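You operate a simulated robot arm through the tools that you are given. There is no shell and no other tool. Be economical: measure what you need, move in short steps, check, and stop when the job is done.

You are at the controls of a simulated robot arm. One attempt, no reset.

## Task
Set up the white table: light on, dial at 1, stop at 40 cm, box marked soft on the bench.
Fine: the box is in the table drawer; shut it again.

It is judged by the outcome, as a careful person would: the job done as asked, and still so three seconds after it is handed in. It fails if anything else is knocked over, pushed out of place, dropped, spilled or broken.

## Robot
A 7-joint arm with a two-finger parallel gripper on a trunk, on a base that drives. Base frame: it is fixed to the floor where the robot stands at the start and does not move with it; the origin is under the middle of the robot, x ahead of it, y to its left, z up. Readings come in m, degrees, newtons and seconds.
With the tool pointing down near the work surface it reaches from about 0.1 to 0.64 m from the robot's upright axis, wherever it stands. Its first joint turns from -143.0 to 143.0 degrees. Places, roughly: black stop [0.8, -0.5, 0.8]; green switch [0.8, 0, 0.8]; plywood bench [1.1, 0.5, 0.8]; table dial [0.8, -0.2, 0.7]; table drawer [1, -0.7, 0.7]. Payload 3 kg.
The tool frame sits at the grasp point between the pads (the TCP): z along the fingers, y along the line on which they close. The tips reach 0.03 m beyond it. The gripper opens to 0.11 m. The fingers are 0.02 m wide and 0.01 m thick; the gripper's body (0.048 by 0.112 m) begins 0.055 m behind the TCP.
Orientation is that of the tool frame in the base frame, as [roll, pitch, yaw] about the fixed x, y, z axes, in that order (R = Rz(yaw) Ry(pitch) Rx(roll)). With the fingers straight down and closing along the base's y, the tool's x points along the base's -x, its y along +y and its z along -z.

## Interface
- The arm moves only by the tool step_arm. Its argument "increments" is a list of rows, each an object (a shift or turn left out is 0, a gripper value left out holds the last) with "xyz": the shift along the base's x, y, z in m, a list of three; "rot": the turn, a rotation vector about the base's x, y, z in degrees, a list of three; "grip": the opening in per cent of the stroke, from 0 (shut) to 100 (fully open). In form: [{"xyz": [tx, ty, tz], "rot": [wx, wy, wz], "grip": grip}, ...]. A call has 1 to 8 rows; each row shifts and turns the commanded pose from where the row before left it. Rows are played at 5 a second. More than 0.05 m and 8.6 degrees between two rows, or a gripper value outside its range, and nothing of the call is played. A pose out of reach is approached as far as the arm can. The call stops where the force on the tool passes 40 N (or 10 N more than at its start, if that is more) or the arm is blocked; 0.2 s more then pass. The fingers move at their own pace (about 0.108 m/s each) and stop on an object; they squeeze with about 35 N. The grip force told is the motor's: it shows also when the fingers shut on nothing. Time passes only in rows, and 0.2 s behind the last, so rows that do not move let the fingers close. It gives the time, the measured TCP pose, the force on the tool (base axes), the opening and the grip force at its end, in the units of the frame above (readings bear some noise), with the torque about the TCP (base axes, N m) and any sound that the robot's microphone picked up, and new pictures: "views" is both (left out), scene, wrist or none.
- Cameras (640 x 400 px; columns grow to the right, rows downward): "scene" is now at [0.1462, -0.0178, 1.7067]; the picture's right is [-0.24, -0.97, -0.00], its down [-0.83, 0.21, -0.52] and it looks along [0.50, -0.13, -0.86] (base axes); focal length 251 px, centre (320, 200). "wrist" rides on the gripper at [0.072, 0.017, -0.103] in the tool frame; the picture's right is [-0.23, 0.97, 0.00], its down [-0.76, -0.18, -0.62] and it looks along [-0.61, -0.14, 0.78] (tool axes); focal length 222 px, centre (320, 200).
- move_column(by): slides the trunk up (or, below 0, down) by that many m; the arm and the scene camera ride with it, the base frame stays. It gives what a move gives, with no picture.
- steer(legs): drives the robot by 1 to 6 legs, each [ahead, left, turn to the left] in m, m and degrees, along the robot's own axes; the way and the turn of a leg run together, so that a leg with both is an arc; at most 1.5 m and 180 degrees a leg. The arm and the cameras ride along, it lands a little off, and it stops where it bumps. It gives what a move gives, and a new picture of the scene camera.
- pan_tilt(pan, tilt): turns the head with the scene camera to pan (to the left, within 86 degrees either way) and tilt (down, from -29 to 69), counted from straight ahead of the robot. It gives what a move gives, and a new picture of the scene camera.
- point_at(camera, pixels): for up to 12 pixels [column, row] of the newest picture of that camera ("zoom" is the newest enlarged one), the place [x, y, z] in the base frame of the surface seen there, good to about 0.002 m. No time passes.
- inspect(camera, box): a new picture of the part [left, top, right, bottom] of that camera's present view, enlarged. No time passes.
- sign_off(): hands the job in; it is judged then, once.

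Keep the steps short. Do not move on a guess: measure, check each grasp and each placing, and mend mistakes. In all there are 80 turns and 260 pictures (those below and enlarged ones count). Leave the gripper open and the arm clear of the work at the hand-in unless told otherwise, and finish with a single line.

The tools are called after "Call:" by a JSON object that holds its "op" and its "data". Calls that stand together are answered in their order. step_arm: Moves the arm, as the interface text tells. Its arguments: {"type":"object","properties":{"increments":{"type":"array","items":{"type":"object","properties":{"xyz":{"type":"array","items":{"type":"number"}},"rot":{"type":"array","items":{"type":"number"}},"grip":{"type":"number"}}}},"views":{"type":"string","enum":["both","scene","wrist","none"]}},"required":["increments"]} The other tools are called the same way: move_column (by) slides the trunk up or down; steer (legs) drives the base; pan_tilt (pan, tilt) turns the head that bears the scene camera; point_at (camera, pixels) gives the place of the surface under pixels of a picture; inspect (camera, box) takes an enlarged picture of a part of a camera's view; sign_off () hands the job in.

At the start:

```text
clock: 0.0
eef_pos: [0.4955, -0.3023, 1.028]
ee_rot: [-180.0, 0.1, 180.0]
force: [0.1, 0.5, -0.3]
moment: [-0.01, 0.02, 0.0]
finger_gap: 0.1101
finger_force: 0.1
trunk travel left (down, up): [-0.845, 0.045]
robot x, y, heading: [0.0028, -0.0015, -0.1]
head pan, tilt: [-14.1, 58.9]
```

scene: 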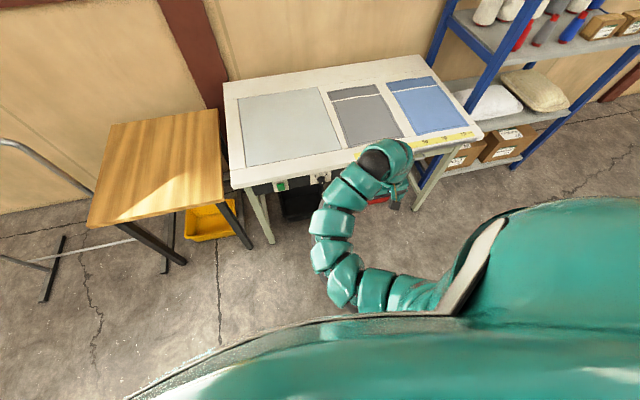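
wrist: 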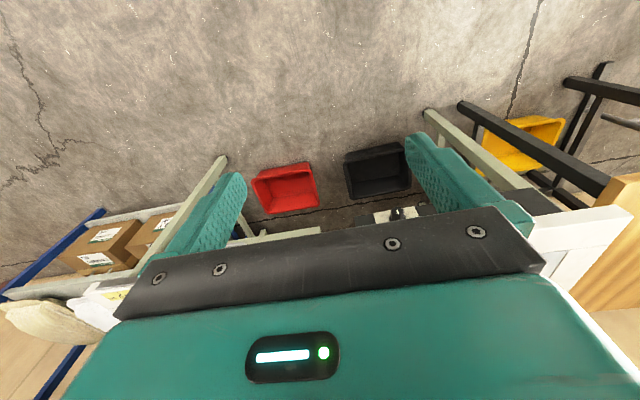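

I see the white table with a switch near (282,186), a dial near (322,178), and a ruler near (445,138). I'll enlarge these first.

Call:
{"op": "inspect", "data": {"camera": "scene", "box": [230, 150, 370, 238]}}

Call:
{"op": "inspect", "data": {"camera": "scene", "box": [370, 110, 500, 192]}}

Call:
{"op": "inspect", "data": {"camera": "scene", "box": [220, 50, 490, 220]}}

```text
4.55 times, centred on (300, 194) of scene
```

zoom: 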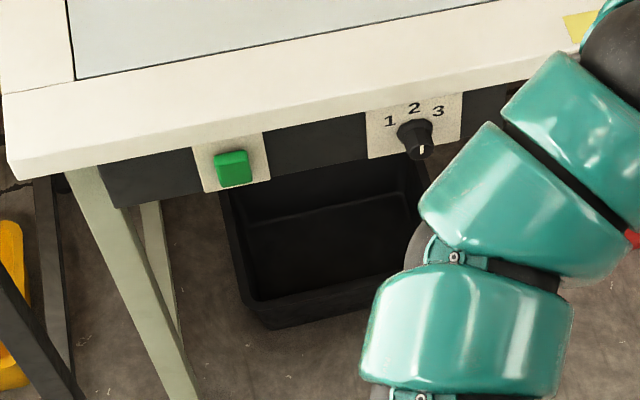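

```text
4.88 times, centred on (435, 151) of scene
```

zoom: 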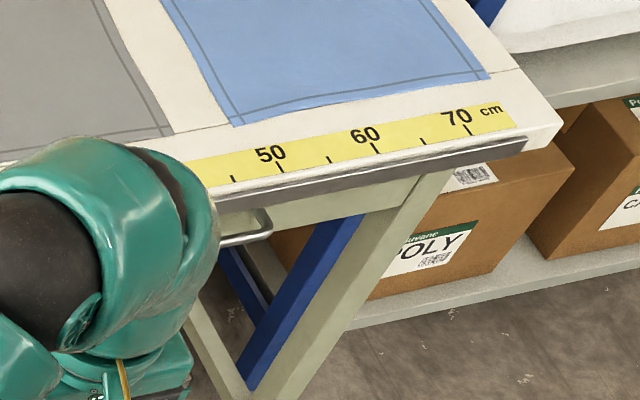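

```text
2.35 times, centred on (355, 135) of scene
```

zoom: 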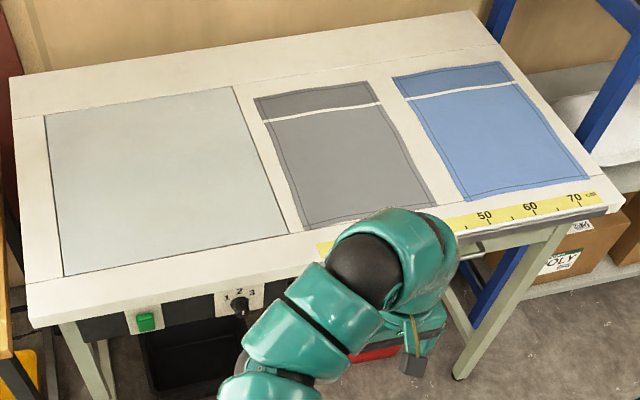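

The table layout is visible, but the arm hides the stop. I'll measure some points.

Call:
{"op": "point_at", "data": {"camera": "zoom", "pixels": [[30, 320], [146, 322], [240, 306], [227, 300], [253, 292], [485, 215], [530, 206], [575, 198], [620, 212], [550, 245], [475, 12], [12, 80]]}}

Call:
{"op": "step_arm", "data": {"increments": [{"xyz": [-0.03, 0.04, 0]}, {"xyz": [-0.03, 0.04, 0]}, {"xyz": [-0.03, 0.04, 0]}, {"xyz": [-0.03, 0.04, 0]}, {"xyz": [-0.03, 0.04, 0]}, {"xyz": [-0.02, 0.04, 0]}], "views": "scene"}}

```text
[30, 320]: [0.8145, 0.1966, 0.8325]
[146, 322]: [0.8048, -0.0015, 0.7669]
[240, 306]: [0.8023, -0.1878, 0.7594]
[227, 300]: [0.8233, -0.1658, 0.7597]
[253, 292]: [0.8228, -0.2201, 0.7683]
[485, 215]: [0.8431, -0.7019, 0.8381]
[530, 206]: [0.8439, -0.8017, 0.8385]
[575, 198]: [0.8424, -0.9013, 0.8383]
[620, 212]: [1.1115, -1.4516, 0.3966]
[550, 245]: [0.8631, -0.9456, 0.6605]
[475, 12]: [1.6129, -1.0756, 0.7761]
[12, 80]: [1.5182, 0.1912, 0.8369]
```

```text
clock: 1.4
eef_pos: [0.4437, -0.1988, 1.0431]
ee_rot: [-179.8, -0.1, 180.0]
force: [-0.1, 0.6, -0.3]
moment: [-0.01, -0.04, -0.02]
finger_gap: 0.11
finger_force: 0.0
out of reach, approached as far as the arm can: row 3, 4, 5, 6
trunk travel left (down, up): [-0.845, 0.045]
robot x, y, heading: [0.0012, 0.0004, 0.1]
head pan, tilt: [-14.1, 58.9]
```

scene: 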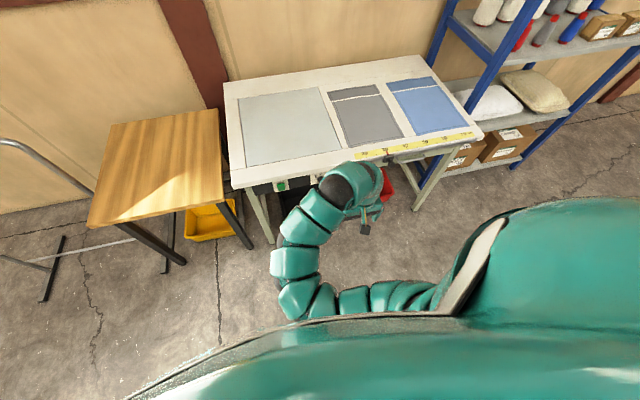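

The ruler is now visible. I'll enlarge it.

Call:
{"op": "inspect", "data": {"camera": "scene", "box": [340, 120, 490, 214]}}

Call:
{"op": "inspect", "data": {"camera": "scene", "box": [370, 135, 434, 175]}}

```text
4.26 times, centred on (415, 167) of scene
```

zoom: 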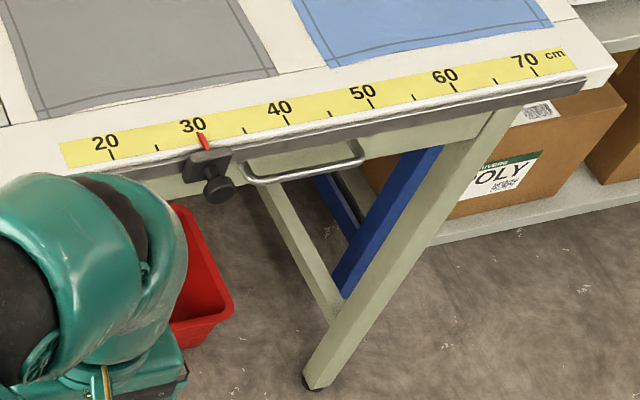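

```text
10.00 times, centred on (402, 155) of scene
```

zoom: 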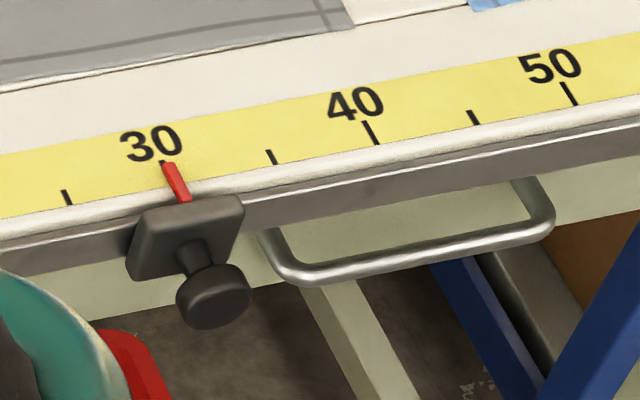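

Call:
{"op": "point_at", "data": {"camera": "zoom", "pixels": [[186, 200], [168, 165], [133, 275], [240, 200], [213, 295], [160, 165], [377, 140], [575, 103], [300, 278], [540, 235], [420, 255], [420, 220]]}}

Call:
{"op": "inspect", "data": {"camera": "scene", "box": [260, 160, 340, 210]}}

```text
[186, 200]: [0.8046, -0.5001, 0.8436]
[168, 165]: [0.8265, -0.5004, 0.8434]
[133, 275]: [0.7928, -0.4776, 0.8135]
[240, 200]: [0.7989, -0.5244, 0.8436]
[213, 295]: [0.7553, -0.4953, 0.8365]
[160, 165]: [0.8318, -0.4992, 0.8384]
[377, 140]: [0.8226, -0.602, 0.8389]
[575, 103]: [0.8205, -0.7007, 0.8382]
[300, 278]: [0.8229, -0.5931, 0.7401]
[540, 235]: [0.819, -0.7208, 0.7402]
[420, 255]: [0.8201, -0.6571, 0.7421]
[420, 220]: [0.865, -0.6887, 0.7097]
```

```text
8.00 times, centred on (300, 185) of scene
```

zoom: 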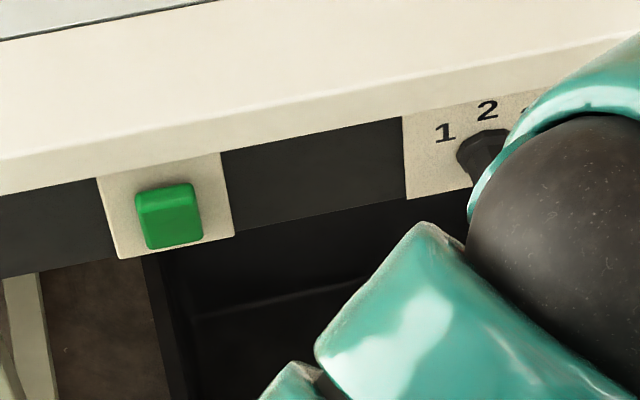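

The stop's pointer is at 30 (y=-0.500), so its target is y=-0.600. The drawer handle bar is at x 0.82, z 0.74. I'll turn the tool to point forward.

Call:
{"op": "step_arm", "data": {"increments": [{"rot": [0, -8.2, 0]}, {"rot": [0, -8.2, 0]}, {"rot": [0, -8.2, 0]}, {"rot": [0, -8.2, 0]}, {"rot": [0, -8.2, 0]}, {"rot": [0, -8.2, 0]}], "views": "none"}}

Call:
{"op": "step_arm", "data": {"increments": [{"rot": [0, -8.2, 0], "grip": 0}, {"rot": [0, -8.2, 0]}, {"rot": [0, -8.2, 0]}, {"rot": [0, -8.2, 0]}, {"rot": [0, -8.0, 0]}], "views": "both"}}

```text
clock: 2.8
eef_pos: [0.4442, -0.2028, 1.0411]
ee_rot: [180.0, -0.2, -179.9]
force: [-0.2, 0.3, 0.1]
moment: [0.0, 0.0, -0.01]
finger_gap: 0.1101
finger_force: 0.1
out of reach, approached as far as the arm can: row 1, 2, 3, 4, 5, 6
trunk travel left (down, up): [-0.845, 0.045]
robot x, y, heading: [0.0005, -0.0003, -0.2]
head pan, tilt: [-14.1, 58.9]
```

```text
clock: 4.0
eef_pos: [0.4664, -0.2055, 1.0601]
ee_rot: [-180.0, 3.7, 179.9]
force: [-0.1, -0.3, -0.1]
moment: [0.03, -0.01, -0.03]
finger_gap: 0.0001
finger_force: 35.1
out of reach, approached as far as the arm can: row 1, 2, 3, 4, 5
trunk travel left (down, up): [-0.845, 0.045]
robot x, y, heading: [-0.0001, 0.0008, -0.2]
head pan, tilt: [-14.1, 58.9]
```

scene: 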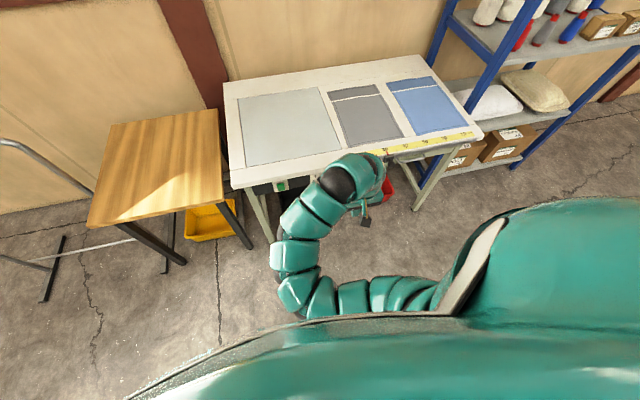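
wrist: 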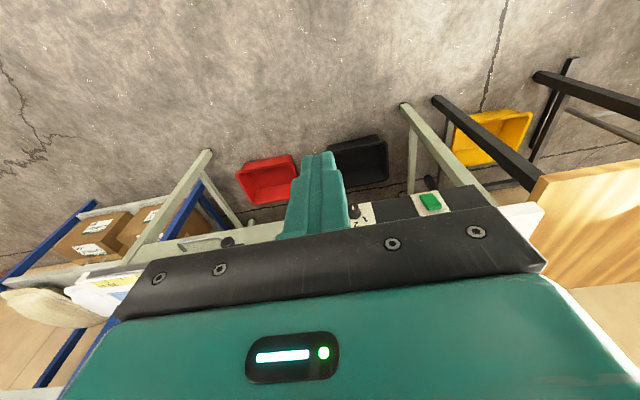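

The tool can hardly turn at this height. I'll lower it in free space in front of the table and try again.

Call:
{"op": "step_arm", "data": {"increments": [{"xyz": [0.0, 0, -0.04]}, {"xyz": [0.0, 0, -0.04]}, {"xyz": [0, 0, -0.04]}, {"xyz": [0, 0, -0.04]}, {"xyz": [0, 0, -0.04]}, {"rot": [0, -8, 0]}, {"rot": [0, -8, 0]}, {"rot": [0, -8, 0]}], "views": "none"}}

```text
clock: 5.8
eef_pos: [0.4647, -0.2065, 0.8597]
ee_rot: [180.0, 27.7, 179.9]
force: [-0.2, 0.0, 0.6]
moment: [0.02, 0.0, 0.0]
finger_gap: 0.0
finger_force: 35.6
trunk travel left (down, up): [-0.845, 0.045]
robot x, y, heading: [0.0018, -0.0004, 0.0]
head pan, tilt: [-14.1, 58.9]
```

That works. I'll keep turning.

Call:
{"op": "step_arm", "data": {"increments": [{"rot": [0, -8, 0]}, {"rot": [0, -8, 0]}, {"rot": [0, -8, 0]}, {"rot": [0, -8, 0]}, {"rot": [0, -8, 0]}, {"rot": [0, -8, 0]}, {"rot": [0, -8, 0]}, {"rot": [0, -6.3, 0]}], "views": "both"}}

```text
clock: 7.2
eef_pos: [0.4932, -0.1885, 0.8825]
ee_rot: [123.8, 62.6, 110.3]
force: [0.2, -0.4, 0.2]
moment: [0.0, -0.01, 0.0]
finger_gap: 0.0
finger_force: 35.0
trunk travel left (down, up): [-0.845, 0.045]
robot x, y, heading: [0.0026, 0.0027, 0.0]
head pan, tilt: [-14.1, 58.9]
stopped in row 6: the arm was blocked; the commanded pose is now the measured one
```

scene: 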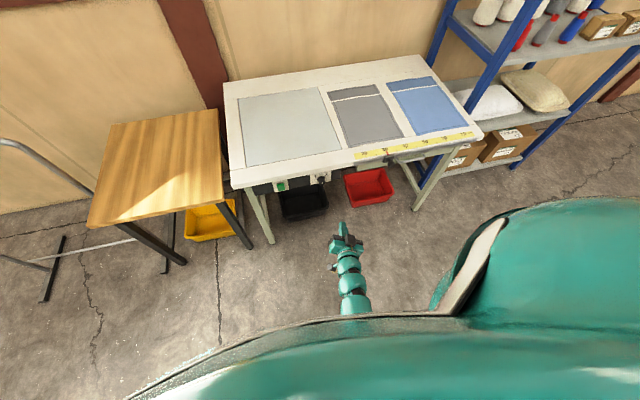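
wrist: 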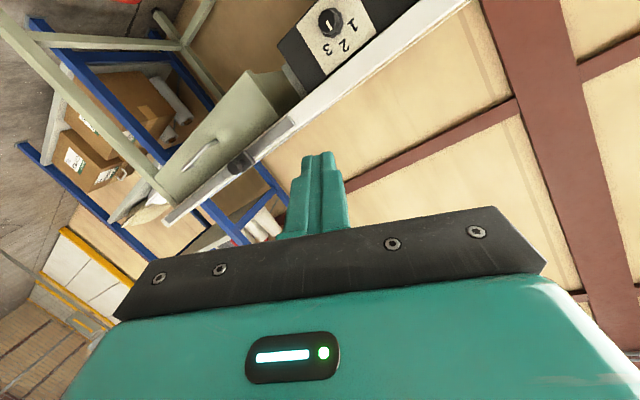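

The arm blocked while folded so close, so it needs to be further out. First I'll zoom the wrist view on the dial.

Call:
{"op": "inspect", "data": {"camera": "wrist", "box": [270, 0, 398, 80]}}

Call:
{"op": "inspect", "data": {"camera": "scene", "box": [260, 160, 340, 210]}}

Call:
{"op": "inspect", "data": {"camera": "wrist", "box": [140, 70, 300, 170]}}

```text
5.00 times, centred on (334, 40) of wrist
```

zoom: 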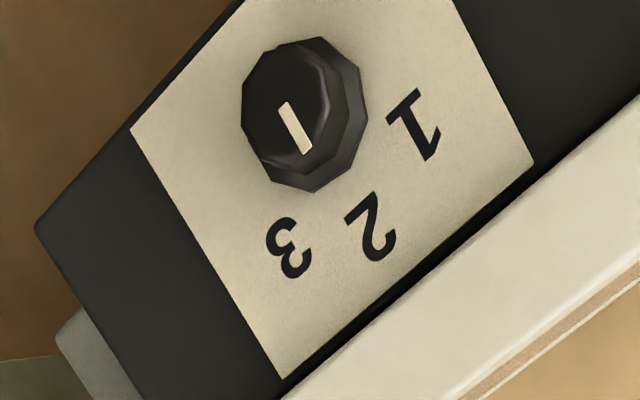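

```text
8.00 times, centred on (300, 185) of scene
```

zoom: 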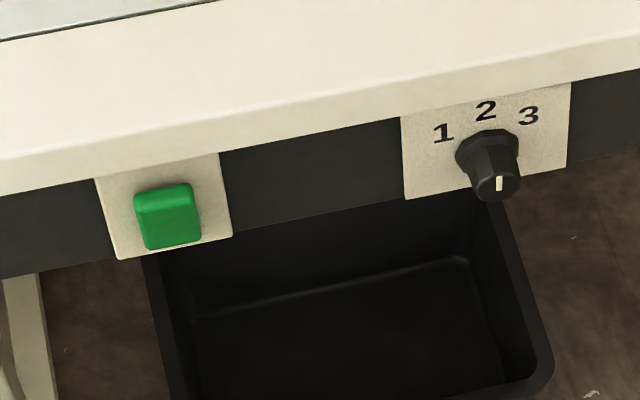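

```text
4.00 times, centred on (220, 120) of wrist
```

zoom: 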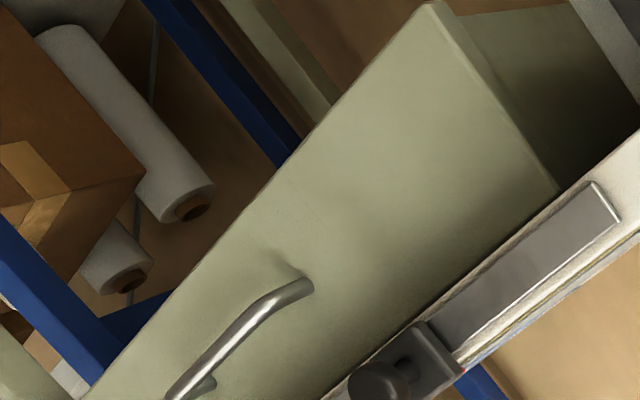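

The dial points at 2, so it must go counterclockwise to 1. I'll extend the arm forward and square up the tool.

Call:
{"op": "step_arm", "data": {"increments": [{"xyz": [0.04, 0, 0]}, {"xyz": [0.04, 0, 0]}, {"xyz": [0.03, 0, 0]}, {"rot": [-6, -3.2, 3.3]}, {"rot": [-6, -3.2, 3.3]}, {"rot": [-6, -3.2, 3.3]}, {"rot": [-6, -3.2, 3.3]}], "views": "scene"}}

```text
clock: 8.8
eef_pos: [0.6023, -0.1883, 0.8804]
ee_rot: [68.4, 89.4, 68.4]
force: [1.0, -0.8, -0.2]
moment: [0.02, 0.01, -0.03]
finger_gap: 0.0
finger_force: 35.4
trunk travel left (down, up): [-0.845, 0.045]
robot x, y, heading: [-0.0006, -0.001, -0.0]
head pan, tilt: [-14.1, 58.9]
```

scene: 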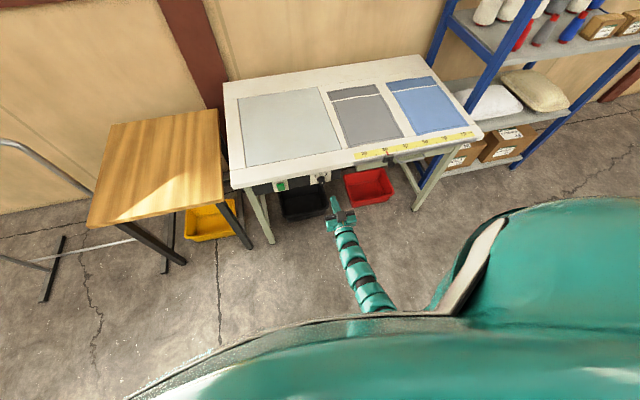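

The tool now points straight forward. I'll look closely at the switch.

Call:
{"op": "inspect", "data": {"camera": "scene", "box": [266, 170, 298, 190]}}

Call:
{"op": "point_at", "data": {"camera": "scene", "pixels": [[281, 187], [281, 184], [281, 189], [285, 187], [278, 187], [273, 180], [288, 183], [303, 182]]}}

```text
16.00 times, centred on (282, 180) of scene
```

zoom: 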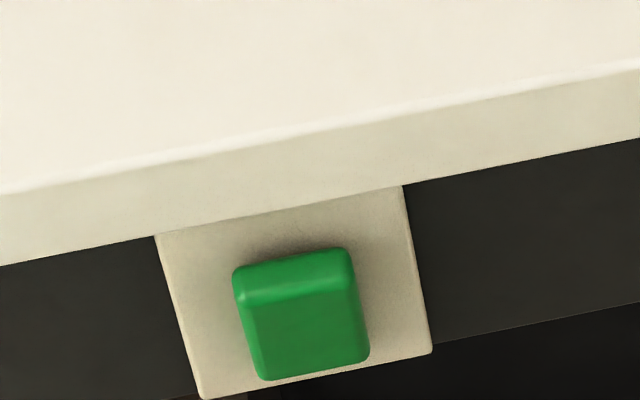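

```text
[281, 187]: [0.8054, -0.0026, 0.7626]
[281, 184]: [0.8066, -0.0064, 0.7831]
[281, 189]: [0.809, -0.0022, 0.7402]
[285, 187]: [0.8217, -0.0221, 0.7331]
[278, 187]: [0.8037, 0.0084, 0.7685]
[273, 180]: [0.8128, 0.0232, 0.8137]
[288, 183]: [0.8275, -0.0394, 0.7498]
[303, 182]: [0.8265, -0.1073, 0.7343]
```

The button's centre is about (0.805, 0.000, 0.763). I'll move the closed fingers in front of it.

Call:
{"op": "step_arm", "data": {"increments": [{"xyz": [0, 0.0375, -0.0235]}, {"xyz": [0, 0.0375, -0.0235]}, {"xyz": [0, 0.0375, -0.0235]}, {"xyz": [0, 0.0375, -0.0235]}, {"xyz": [0, 0.0375, -0.0235]}, {"xyz": [0.04, 0, 0]}, {"xyz": [0.04, 0, 0]}, {"xyz": [0.04, 0, 0]}], "views": "both"}}

```text
clock: 10.6
eef_pos: [0.6583, -0.0143, 0.8166]
ee_rot: [66.9, 89.3, 66.9]
force: [0.3, -0.2, -0.3]
moment: [-0.03, 0.03, -0.01]
finger_gap: 0.0
finger_force: 34.6
out of reach, approached as far as the arm can: row 5, 6, 7, 8
trunk travel left (down, up): [-0.845, 0.045]
robot x, y, heading: [-0.0012, 0.0017, 0.2]
head pan, tilt: [-14.1, 58.9]
```

scene: 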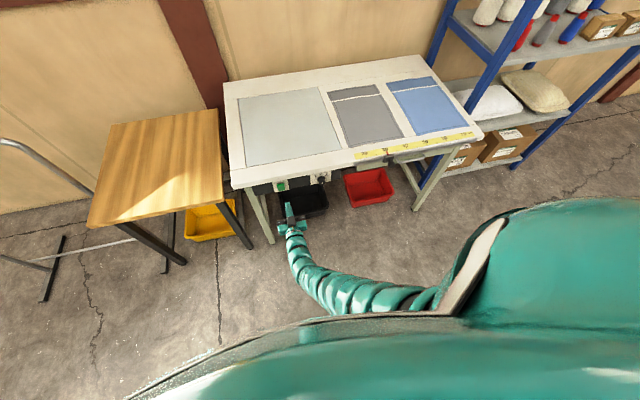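
wrist: 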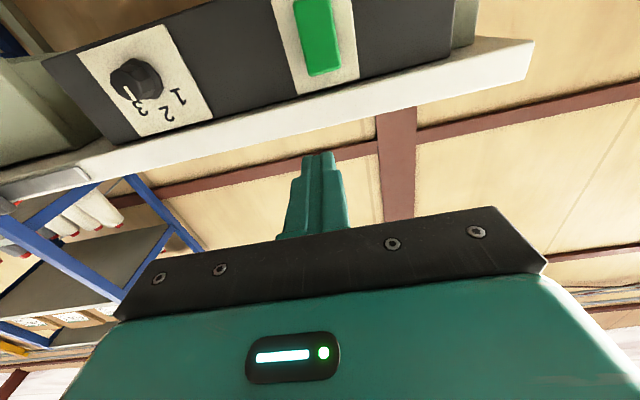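

It can't reach from here. I'll lower the trunk a little and drive a bit ahead, keeping the fingertips about 0.04 m short of the button.

Call:
{"op": "move_column", "data": {"by": -0.054}}

Call:
{"op": "steer", "data": {"legs": [[0.07, 0.05, 0]]}}

```text
clock: 11.5
eef_pos: [0.6581, -0.0138, 0.7609]
ee_rot: [71.7, 89.4, 71.7]
force: [-0.6, 0.2, -0.6]
moment: [0.01, 0.02, -0.01]
finger_gap: 0.0001
finger_force: 35.2
trunk travel left (down, up): [-0.791, 0.099]
robot x, y, heading: [0.0025, 0.0008, -0.2]
head pan, tilt: [-14.1, 58.9]
```

```text
clock: 12.6
eef_pos: [0.7311, 0.0342, 0.7606]
ee_rot: [78.4, 89.5, 78.4]
force: [0.4, 0.3, 0.0]
moment: [0.02, 0.0, 0.02]
finger_gap: 0.0
finger_force: 34.9
trunk travel left (down, up): [-0.791, 0.099]
robot x, y, heading: [0.0715, 0.0456, 0.1]
head pan, tilt: [-14.1, 58.9]
```

scene: 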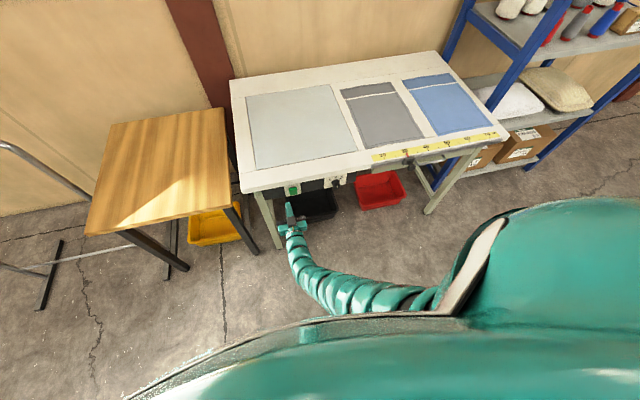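

I'll line up with the button (y to 0) and approach it slowly.

Call:
{"op": "step_arm", "data": {"increments": [{"xyz": [0, -0.035, 0.003]}, {"xyz": [0.02, 0, 0]}, {"xyz": [0.015, 0, 0]}, {"xyz": [0.005, 0, 0]}, {"xyz": [0.005, 0, 0]}], "views": "both"}}

```text
clock: 13.8
eef_pos: [0.762, -0.0035, 0.7663]
ee_rot: [71.1, 89.4, 71.1]
force: [1.0, -0.3, 0.6]
moment: [-0.02, 0.01, -0.03]
finger_gap: 0.0
finger_force: 35.2
out of reach, approached as far as the arm can: row 3, 5
trunk travel left (down, up): [-0.791, 0.099]
robot x, y, heading: [0.0752, 0.0464, 0.0]
head pan, tilt: [-14.1, 58.9]
```

scene: 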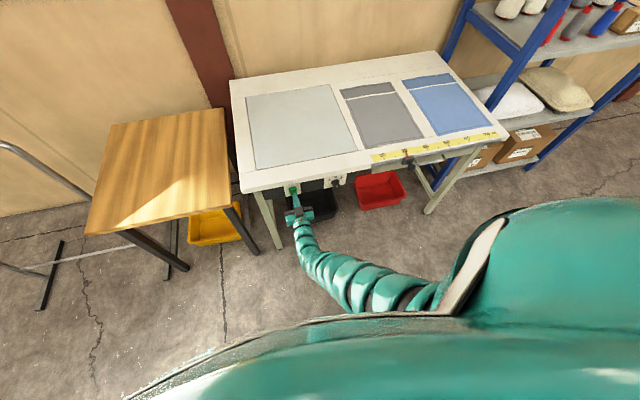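
wrist: 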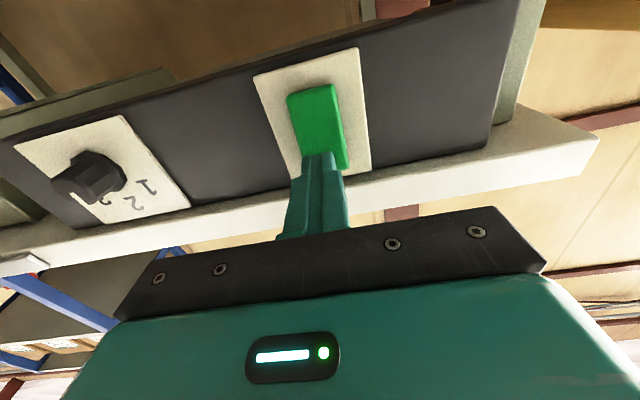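

The reach ends 0.01 m short. I'll pull the arm back 0.12 and drive ahead 0.13.

Call:
{"op": "step_arm", "data": {"increments": [{"xyz": [-0.04, 0, 0]}, {"xyz": [-0.04, 0, 0]}, {"xyz": [-0.04, 0, 0]}, {"xyz": [-0.02, 0, 0]}], "views": "none"}}

Call:
{"op": "steer", "data": {"legs": [[0.11, 0.0, 0]]}}

```text
clock: 14.8
eef_pos: [0.6228, -0.0014, 0.764]
ee_rot: [66.0, 89.3, 65.9]
force: [0.1, 0.2, 0.1]
moment: [-0.03, 0.01, -0.01]
finger_gap: 0.0
finger_force: 34.4
trunk travel left (down, up): [-0.791, 0.099]
robot x, y, heading: [0.0723, 0.0442, 0.0]
head pan, tilt: [-14.1, 58.9]
```

```text
clock: 16.0
eef_pos: [0.7325, -0.0026, 0.7634]
ee_rot: [80.1, 89.4, 80.0]
force: [1.0, 0.1, -0.9]
moment: [0.02, -0.01, 0.01]
finger_gap: 0.0
finger_force: 35.2
trunk travel left (down, up): [-0.791, 0.099]
robot x, y, heading: [0.1761, 0.0501, -0.1]
head pan, tilt: [-14.1, 58.9]
```

scene: 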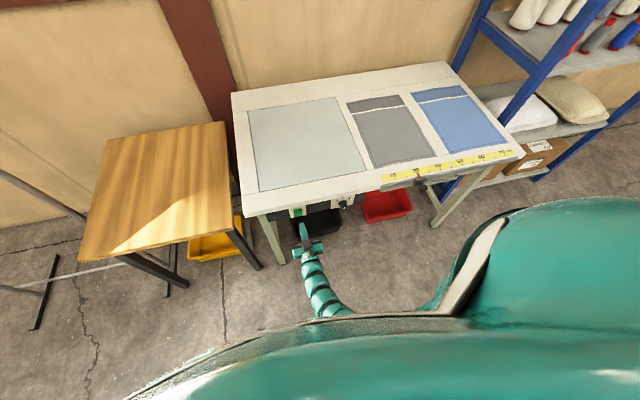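

Now I'll press, creeping up to contact.

Call:
{"op": "step_arm", "data": {"increments": [{"xyz": [0.03, 0.001, 0]}, {"xyz": [0.006, 0, 0]}, {"xyz": [0.004, 0, 0]}, {"xyz": [0.004, 0, 0]}, {"xyz": [0.003, 0, 0]}], "views": "both"}}

```text
clock: 17.2
eef_pos: [0.7778, -0.0008, 0.7632]
ee_rot: [76.4, 89.4, 76.4]
force: [-14.7, -1.7, 3.2]
moment: [-0.07, -0.03, 0.01]
finger_gap: 0.0
finger_force: 35.2
trunk travel left (down, up): [-0.791, 0.099]
robot x, y, heading: [0.1832, 0.0486, -0.0]
head pan, tilt: [-14.1, 58.9]
```

scene: 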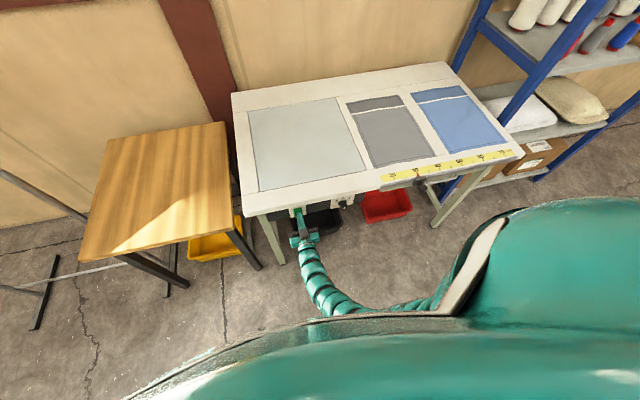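
wrist: 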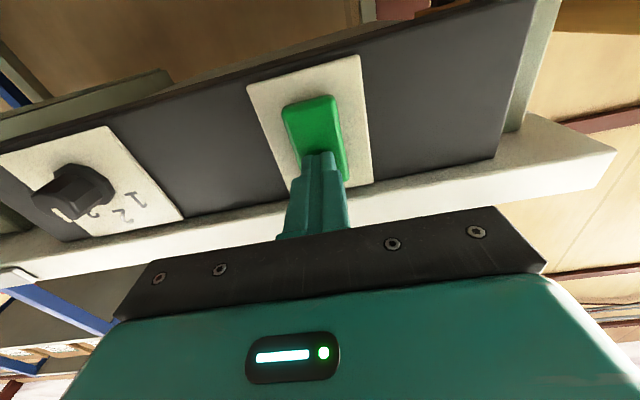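

Contact is at 15 N with no click yet. I'll push a little further, then release.

Call:
{"op": "step_arm", "data": {"increments": [{"xyz": [0.003, 0, 0]}, {"xyz": [0.002, 0, 0]}, {"xyz": [0, 0, 0]}], "views": "scene"}}

```text
clock: 17.8
eef_pos: [0.7772, -0.0009, 0.7635]
ee_rot: [81.9, 89.4, 82.1]
force: [-13.9, -0.6, 7.5]
moment: [-0.12, -0.18, -0.02]
finger_gap: 0.0
finger_force: 34.8
trunk travel left (down, up): [-0.791, 0.099]
robot x, y, heading: [0.1802, 0.0505, 0.1]
head pan, tilt: [-14.1, 58.9]
stopped in row 2: the force on the tool passed its limit at 44 N (the readings are from after the stop); the commanded pose is now the measured one
```

scene: 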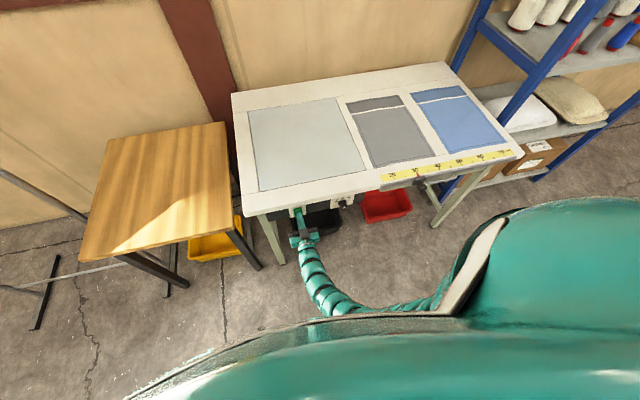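

A 44 N push at the centre did nothing, so it is probably a rocker. I'll back off and look at its tilt.

Call:
{"op": "step_arm", "data": {"increments": [{"xyz": [-0.03, 0, 0]}, {"xyz": [-0.02, 0, -0.04]}, {"xyz": [0, 0.04, -0.03]}], "views": "both"}}

Call:
{"op": "inspect", "data": {"camera": "wrist", "box": [220, 30, 380, 130]}}

Call:
{"op": "inspect", "data": {"camera": "scene", "box": [280, 195, 328, 225]}}

```text
clock: 18.6
eef_pos: [0.7269, 0.0217, 0.708]
ee_rot: [89.9, 89.4, 89.9]
force: [-0.7, 1.2, -0.8]
moment: [0.01, -0.08, 0.04]
finger_gap: 0.0001
finger_force: 35.1
out of reach, approached as far as the arm can: row 3
trunk travel left (down, up): [-0.791, 0.099]
robot x, y, heading: [0.1792, 0.0507, -0.0]
head pan, tilt: [-14.1, 58.9]
```

scene: 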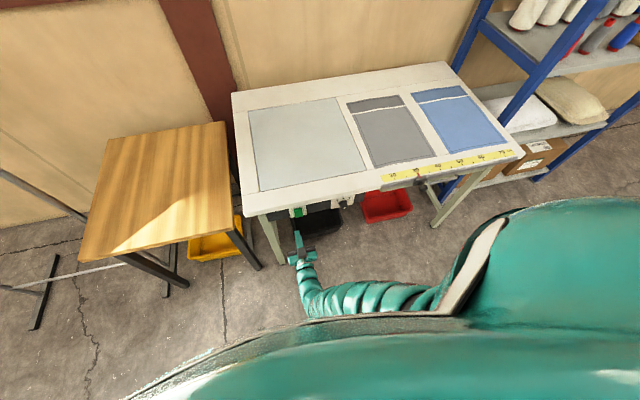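
wrist: 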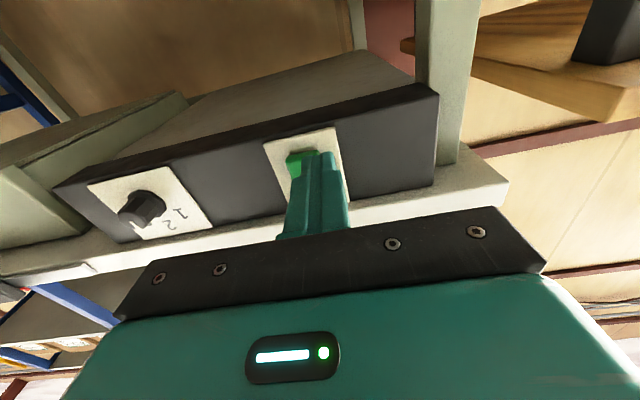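

```text
4.00 times, centred on (300, 80) of wrist
```

zoom: 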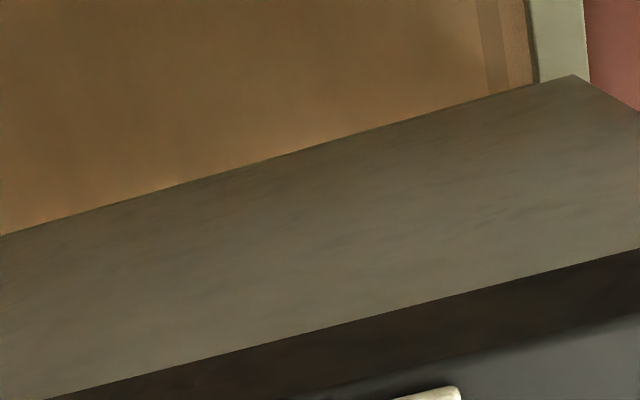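

```text
13.33 times, centred on (304, 210) of scene
```

zoom: 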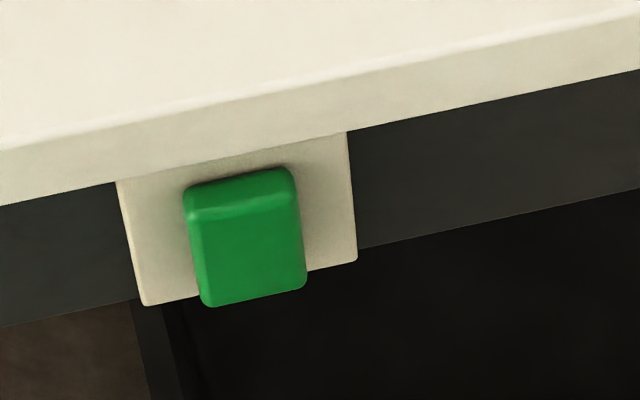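

Call:
{"op": "point_at", "data": {"camera": "zoom", "pixels": [[240, 180], [240, 200], [243, 220], [246, 235], [248, 250], [250, 265], [252, 280], [254, 292], [215, 250], [290, 240], [330, 200], [160, 260]]}}

```text
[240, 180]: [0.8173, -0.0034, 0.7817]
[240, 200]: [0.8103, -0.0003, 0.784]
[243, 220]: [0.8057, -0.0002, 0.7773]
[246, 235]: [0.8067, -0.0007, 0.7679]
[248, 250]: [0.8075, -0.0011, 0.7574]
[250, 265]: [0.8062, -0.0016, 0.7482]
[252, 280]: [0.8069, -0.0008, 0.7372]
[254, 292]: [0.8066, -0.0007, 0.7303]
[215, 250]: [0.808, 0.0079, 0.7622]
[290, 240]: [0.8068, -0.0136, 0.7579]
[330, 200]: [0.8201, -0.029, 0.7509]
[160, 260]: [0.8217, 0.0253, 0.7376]
```

The button spans z 0.730–0.785 and its face is nearly flat. I'll press its upper half next.

Call:
{"op": "step_arm", "data": {"increments": [{"xyz": [0, -0.022, 0.03]}, {"xyz": [0, 0, 0.036]}, {"xyz": [0.03, 0, 0]}, {"xyz": [0.014, 0, 0]}, {"xyz": [0.005, 0, 0]}, {"xyz": [0.003, 0, 0]}, {"xyz": [0.003, 0, 0]}, {"xyz": [0.003, 0, 0]}], "views": "wrist"}}

```text
clock: 19.0
eef_pos: [0.7832, 0.0127, 0.7982]
ee_rot: [28.0, 76.4, 25.1]
force: [0.0, -0.5, -0.1]
moment: [-0.01, 0.02, 0.01]
finger_gap: 0.0001
finger_force: 34.9
out of reach, approached as far as the arm can: row 2
trunk travel left (down, up): [-0.791, 0.099]
robot x, y, heading: [0.1797, 0.0477, 0.1]
head pan, tilt: [-14.1, 58.9]
heard: click
stopped in row 2: the force on the tool passed its limit at 113 N (the readings are from after the stop); the commanded pose is now the measured one
```

wrist: 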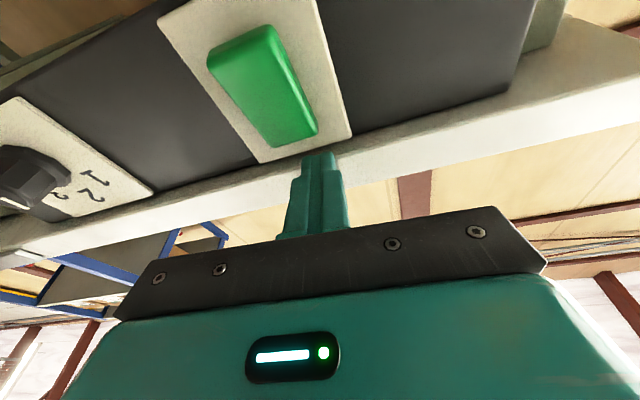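

The arm jumped between configurations and bumped something, and I heard a click. I'll check the scene before anything else.

Call:
{"op": "pan_tilt", "data": {"pan": -14, "tilt": 59}}

Call:
{"op": "inspect", "data": {"camera": "scene", "box": [270, 185, 366, 245]}}

```text
clock: 19.6
eef_pos: [0.7828, 0.0123, 0.7981]
ee_rot: [28.2, 76.4, 25.2]
force: [-0.1, 0.7, -0.5]
moment: [-0.02, -0.01, -0.03]
finger_gap: 0.0
finger_force: 35.7
trunk travel left (down, up): [-0.791, 0.099]
robot x, y, heading: [0.182, 0.0469, 0.1]
head pan, tilt: [-14.0, 59.0]
```

scene: 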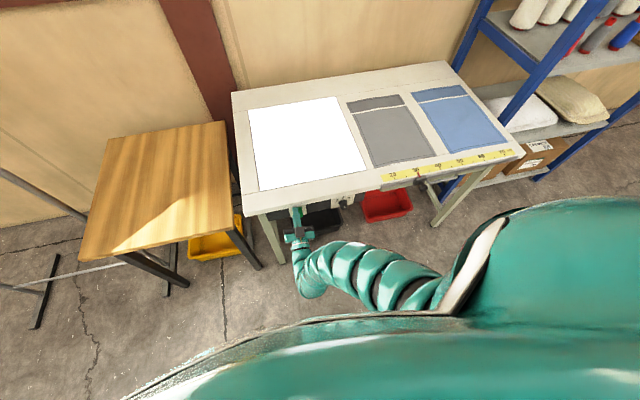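

```text
6.67 times, centred on (318, 215) of scene
```

zoom: 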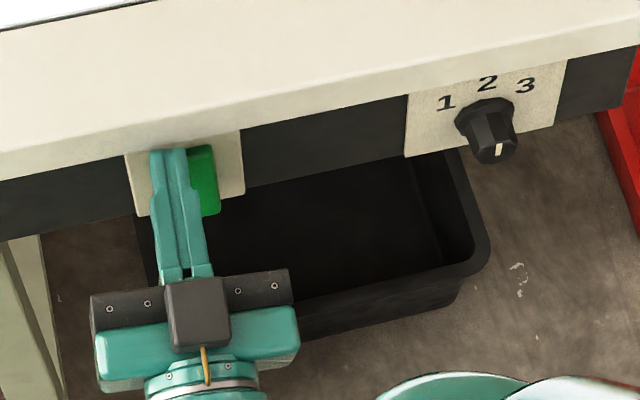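

The light panel is on and the table is still in place. I'll back straight off from the switch.

Call:
{"op": "step_arm", "data": {"increments": [{"xyz": [-0.02, 0, 0]}, {"xyz": [-0.03, 0, 0]}, {"xyz": [-0.03, 0, 0]}, {"xyz": [-0.03, -0.03, 0]}, {"xyz": [0, -0.04, 0]}, {"xyz": [0, -0.04, 0]}], "views": "wrist"}}

Call:
{"op": "inspect", "data": {"camera": "scene", "box": [334, 185, 366, 205]}}

```text
clock: 21.0
eef_pos: [0.6746, -0.0985, 0.7893]
ee_rot: [27.7, 76.0, 24.6]
force: [-0.2, -0.3, -0.7]
moment: [0.01, 0.03, -0.02]
finger_gap: 0.0
finger_force: 34.8
out of reach, approached as far as the arm can: row 5, 6
trunk travel left (down, up): [-0.791, 0.099]
robot x, y, heading: [0.1779, 0.0434, 0.0]
head pan, tilt: [-14.0, 59.0]
```

wrist: 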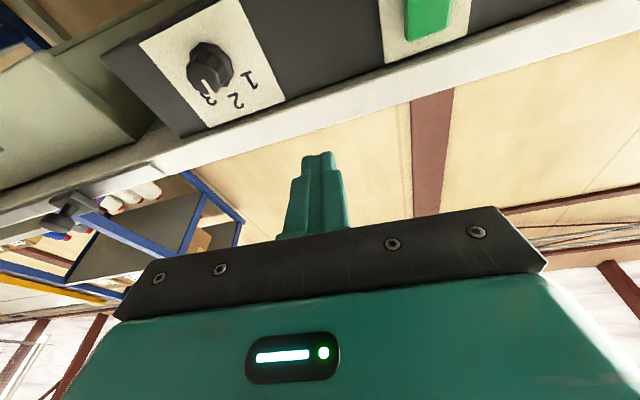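

```text
16.00 times, centred on (350, 195) of scene
```

zoom: 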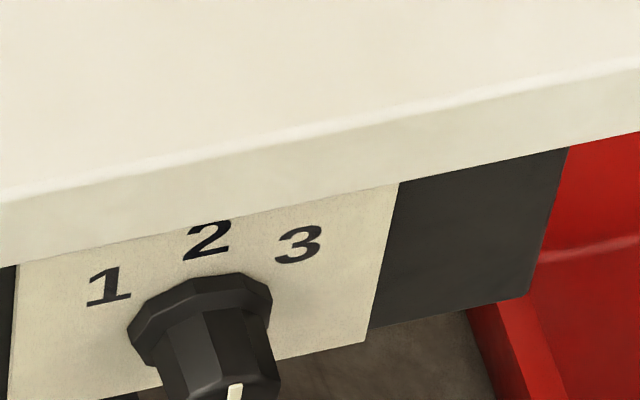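

The light is on. Next is the dial, so I'll measure it and shift the robot right so the dial falls in a comfortable reach.

Call:
{"op": "point_at", "data": {"camera": "zoom", "pixels": [[108, 288], [208, 242], [300, 246], [235, 392], [200, 310], [150, 350], [262, 340], [215, 370]]}}

Call:
{"op": "steer", "data": {"legs": [[-0.02, -0.05, 0]]}}

Call:
{"op": "step_arm", "data": {"increments": [{"xyz": [0.01, -0.02, 0]}, {"xyz": [0, -0.02, -0.01], "rot": [-3, 6, 1.4]}, {"xyz": [0, 0, -0.01], "rot": [-3, 6, 1.4]}], "views": "both"}}

```text
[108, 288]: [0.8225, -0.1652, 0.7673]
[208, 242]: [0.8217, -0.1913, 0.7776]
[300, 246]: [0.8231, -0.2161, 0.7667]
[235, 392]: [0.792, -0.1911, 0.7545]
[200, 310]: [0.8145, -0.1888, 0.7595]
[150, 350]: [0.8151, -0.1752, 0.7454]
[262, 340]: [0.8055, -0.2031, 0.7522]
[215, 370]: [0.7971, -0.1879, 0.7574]
```

```text
clock: 22.0
eef_pos: [0.6535, -0.1504, 0.7885]
ee_rot: [27.7, 76.1, 24.8]
force: [-0.9, -0.2, 0.4]
moment: [0.02, -0.01, 0.0]
finger_gap: 0.0001
finger_force: 35.5
trunk travel left (down, up): [-0.791, 0.099]
robot x, y, heading: [0.1596, -0.0032, -0.1]
head pan, tilt: [-14.0, 59.0]
```

scene: 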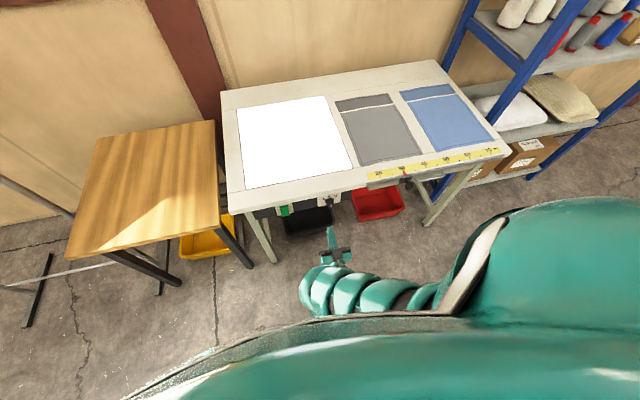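

```text
clock: 23.0
eef_pos: [0.6536, -0.2711, 0.7699]
ee_rot: [11.2, 89.4, -0.8]
force: [-0.1, 1.8, -0.7]
moment: [-0.02, -0.02, -0.03]
finger_gap: 0.0
finger_force: 35.1
trunk travel left (down, up): [-0.791, 0.099]
robot x, y, heading: [0.1596, -0.006, -0.2]
head pan, tilt: [-14.0, 59.0]
stopped in row 3: the arm was blocked; the commanded pose is now the measured one
```

scene: 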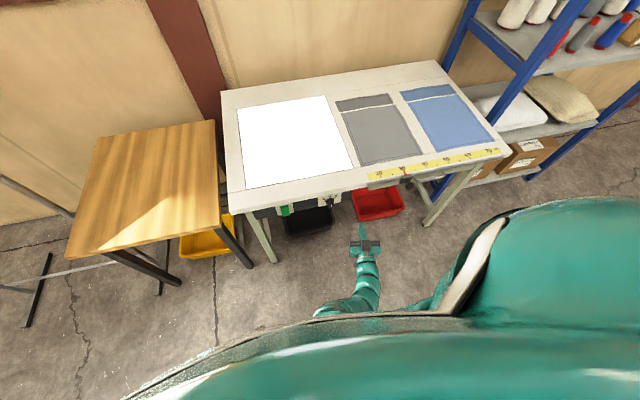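
wrist: 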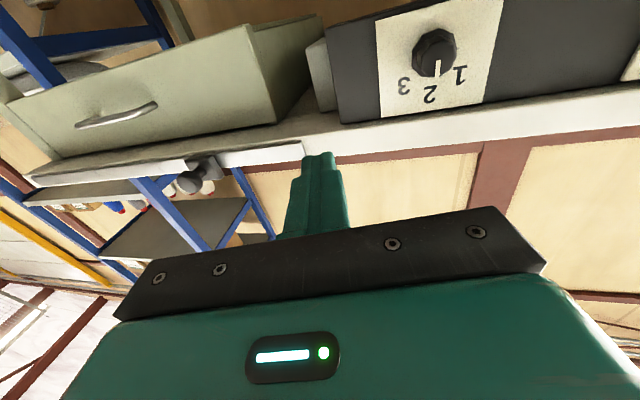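

The arm snapped back into its better configuration and is yawed 12°. The dial's axis is about y -0.191, z 0.741. I'll square up the tool and move in front of the dial with the gripper half open.

Call:
{"op": "step_arm", "data": {"increments": [{"rot": [0, 0, 6], "xyz": [0, 0.02, 0], "grip": 50}, {"rot": [0, 0, 6], "xyz": [0, 0.03, -0.01]}, {"xyz": [0, 0.03, -0.019]}], "views": "both"}}

```text
clock: 23.8
eef_pos: [0.6565, -0.1957, 0.7411]
ee_rot: [10.7, 89.5, 10.5]
force: [0.2, -0.1, -0.2]
moment: [0.0, -0.01, 0.03]
finger_gap: 0.0551
finger_force: 0.0
trunk travel left (down, up): [-0.791, 0.099]
robot x, y, heading: [0.1617, -0.0043, 0.0]
head pan, tilt: [-14.0, 59.0]
```

scene: 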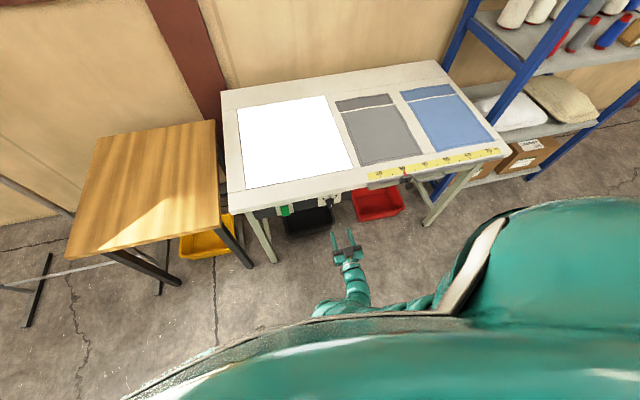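
wrist: 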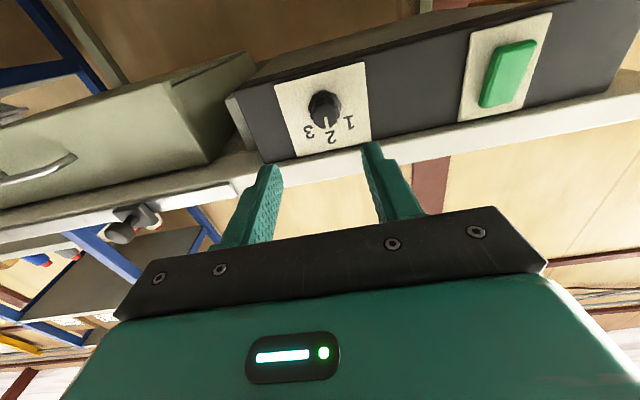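

Call:
{"op": "inspect", "data": {"camera": "wrist", "box": [270, 60, 382, 130]}}

Call:
{"op": "point_at", "data": {"camera": "wrist", "pixels": [[322, 108], [325, 123], [313, 110], [338, 106], [325, 94], [350, 122], [331, 138], [307, 131]]}}

```text
5.71 times, centred on (326, 95) of wrist
```

zoom: 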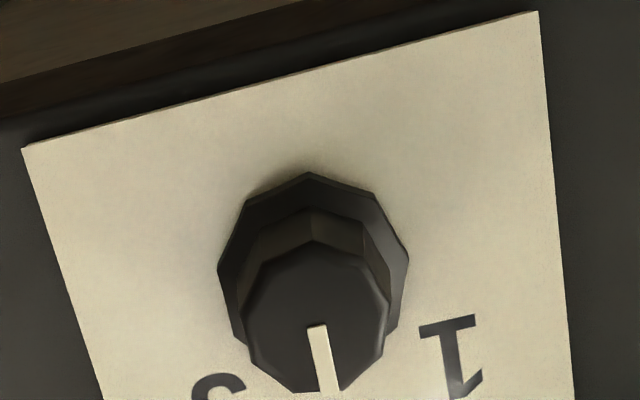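

```text
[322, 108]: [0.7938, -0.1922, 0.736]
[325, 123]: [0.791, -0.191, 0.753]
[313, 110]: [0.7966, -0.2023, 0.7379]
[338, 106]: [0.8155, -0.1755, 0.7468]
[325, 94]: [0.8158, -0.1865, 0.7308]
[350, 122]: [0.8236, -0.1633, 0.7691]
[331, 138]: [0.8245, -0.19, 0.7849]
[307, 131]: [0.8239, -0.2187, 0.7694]
```

The knob face is at x 0.792 with its centre about y -0.191, z 0.744. I'll advance until the tips overlap the knob but stay short of the skirt at x 0.8155.

Call:
{"op": "step_arm", "data": {"increments": [{"xyz": [0.04, 0.004, 0.003]}, {"xyz": [0.04, 0, 0]}, {"xyz": [0.03, 0, 0]}, {"xyz": [0.01, 0, 0]}], "views": "both"}}

```text
clock: 24.8
eef_pos: [0.7743, -0.1877, 0.7444]
ee_rot: [12.2, 89.5, 12.2]
force: [0.8, -0.2, 0.3]
moment: [-0.03, -0.04, 0.01]
finger_gap: 0.0549
finger_force: 0.0
trunk travel left (down, up): [-0.791, 0.099]
robot x, y, heading: [0.1577, -0.0017, -0.1]
head pan, tilt: [-14.0, 59.0]
```

scene: 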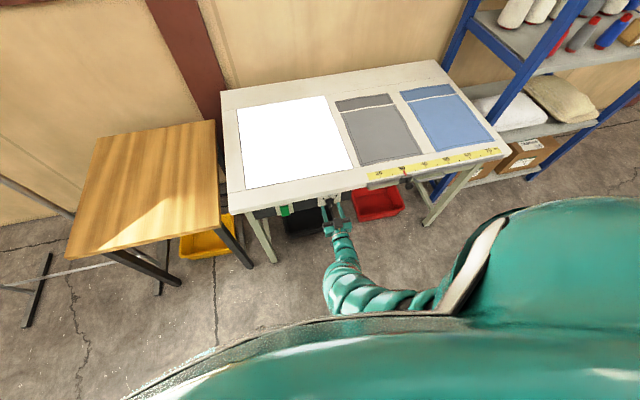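
wrist: 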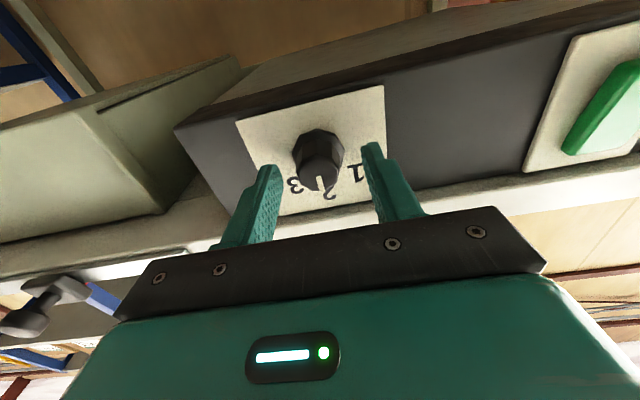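

The fingers straddle the knob. I'll centre on it, advance 5 mm, and close.

Call:
{"op": "step_arm", "data": {"increments": [{"xyz": [0.005, -0.003, 0]}, {"grip": 15}, {"grip": 0}, {}], "views": "wrist"}}

Call:
{"op": "inspect", "data": {"camera": "wrist", "box": [240, 90, 400, 190]}}

```text
clock: 25.8
eef_pos: [0.7791, -0.1895, 0.7446]
ee_rot: [16.9, 89.5, 16.9]
force: [-1.0, 6.5, -3.3]
moment: [-0.04, 0.22, 0.19]
finger_gap: 0.0287
finger_force: 44.9
trunk travel left (down, up): [-0.791, 0.099]
robot x, y, heading: [0.1578, -0.0031, -0.2]
head pan, tilt: [-14.0, 59.0]
```

wrist: 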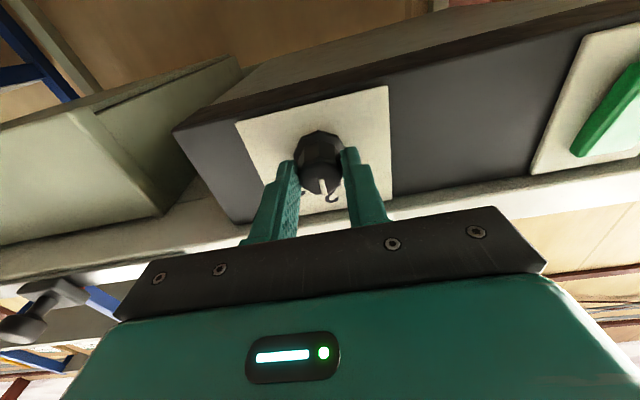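

```text
4.00 times, centred on (320, 140) of wrist
```

zoom: 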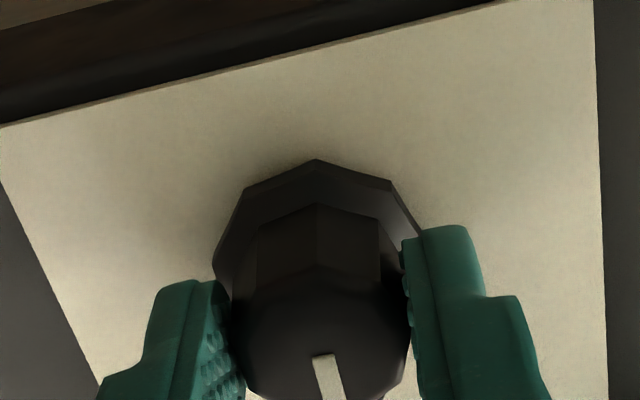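

The knob is gripped at 28.7 mm. I'll turn it counterclockwise (rot -x), half the way first.

Call:
{"op": "step_arm", "data": {"increments": [{"rot": [-7.5, 0, 0]}, {"rot": [-7.5, 0, 0]}, {"rot": [-7.5, 0, 0]}], "views": "wrist"}}

```text
clock: 26.6
eef_pos: [0.779, -0.1918, 0.7448]
ee_rot: [-88.5, 67.5, -88.3]
force: [-7.1, 5.9, -0.2]
moment: [-0.01, 0.0, 0.21]
finger_gap: 0.0286
finger_force: 45.3
trunk travel left (down, up): [-0.791, 0.099]
robot x, y, heading: [0.1626, -0.0055, 0.1]
head pan, tilt: [-14.0, 59.0]
```

wrist: 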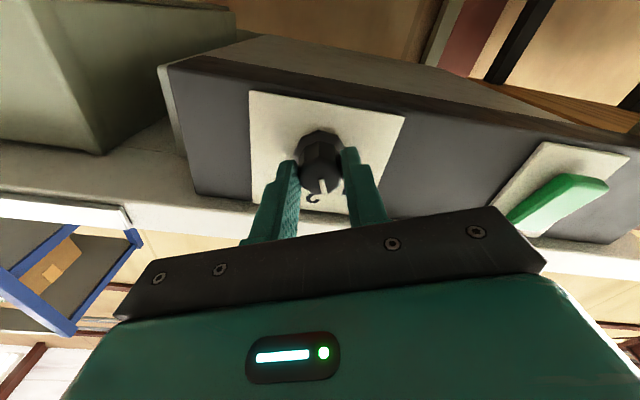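

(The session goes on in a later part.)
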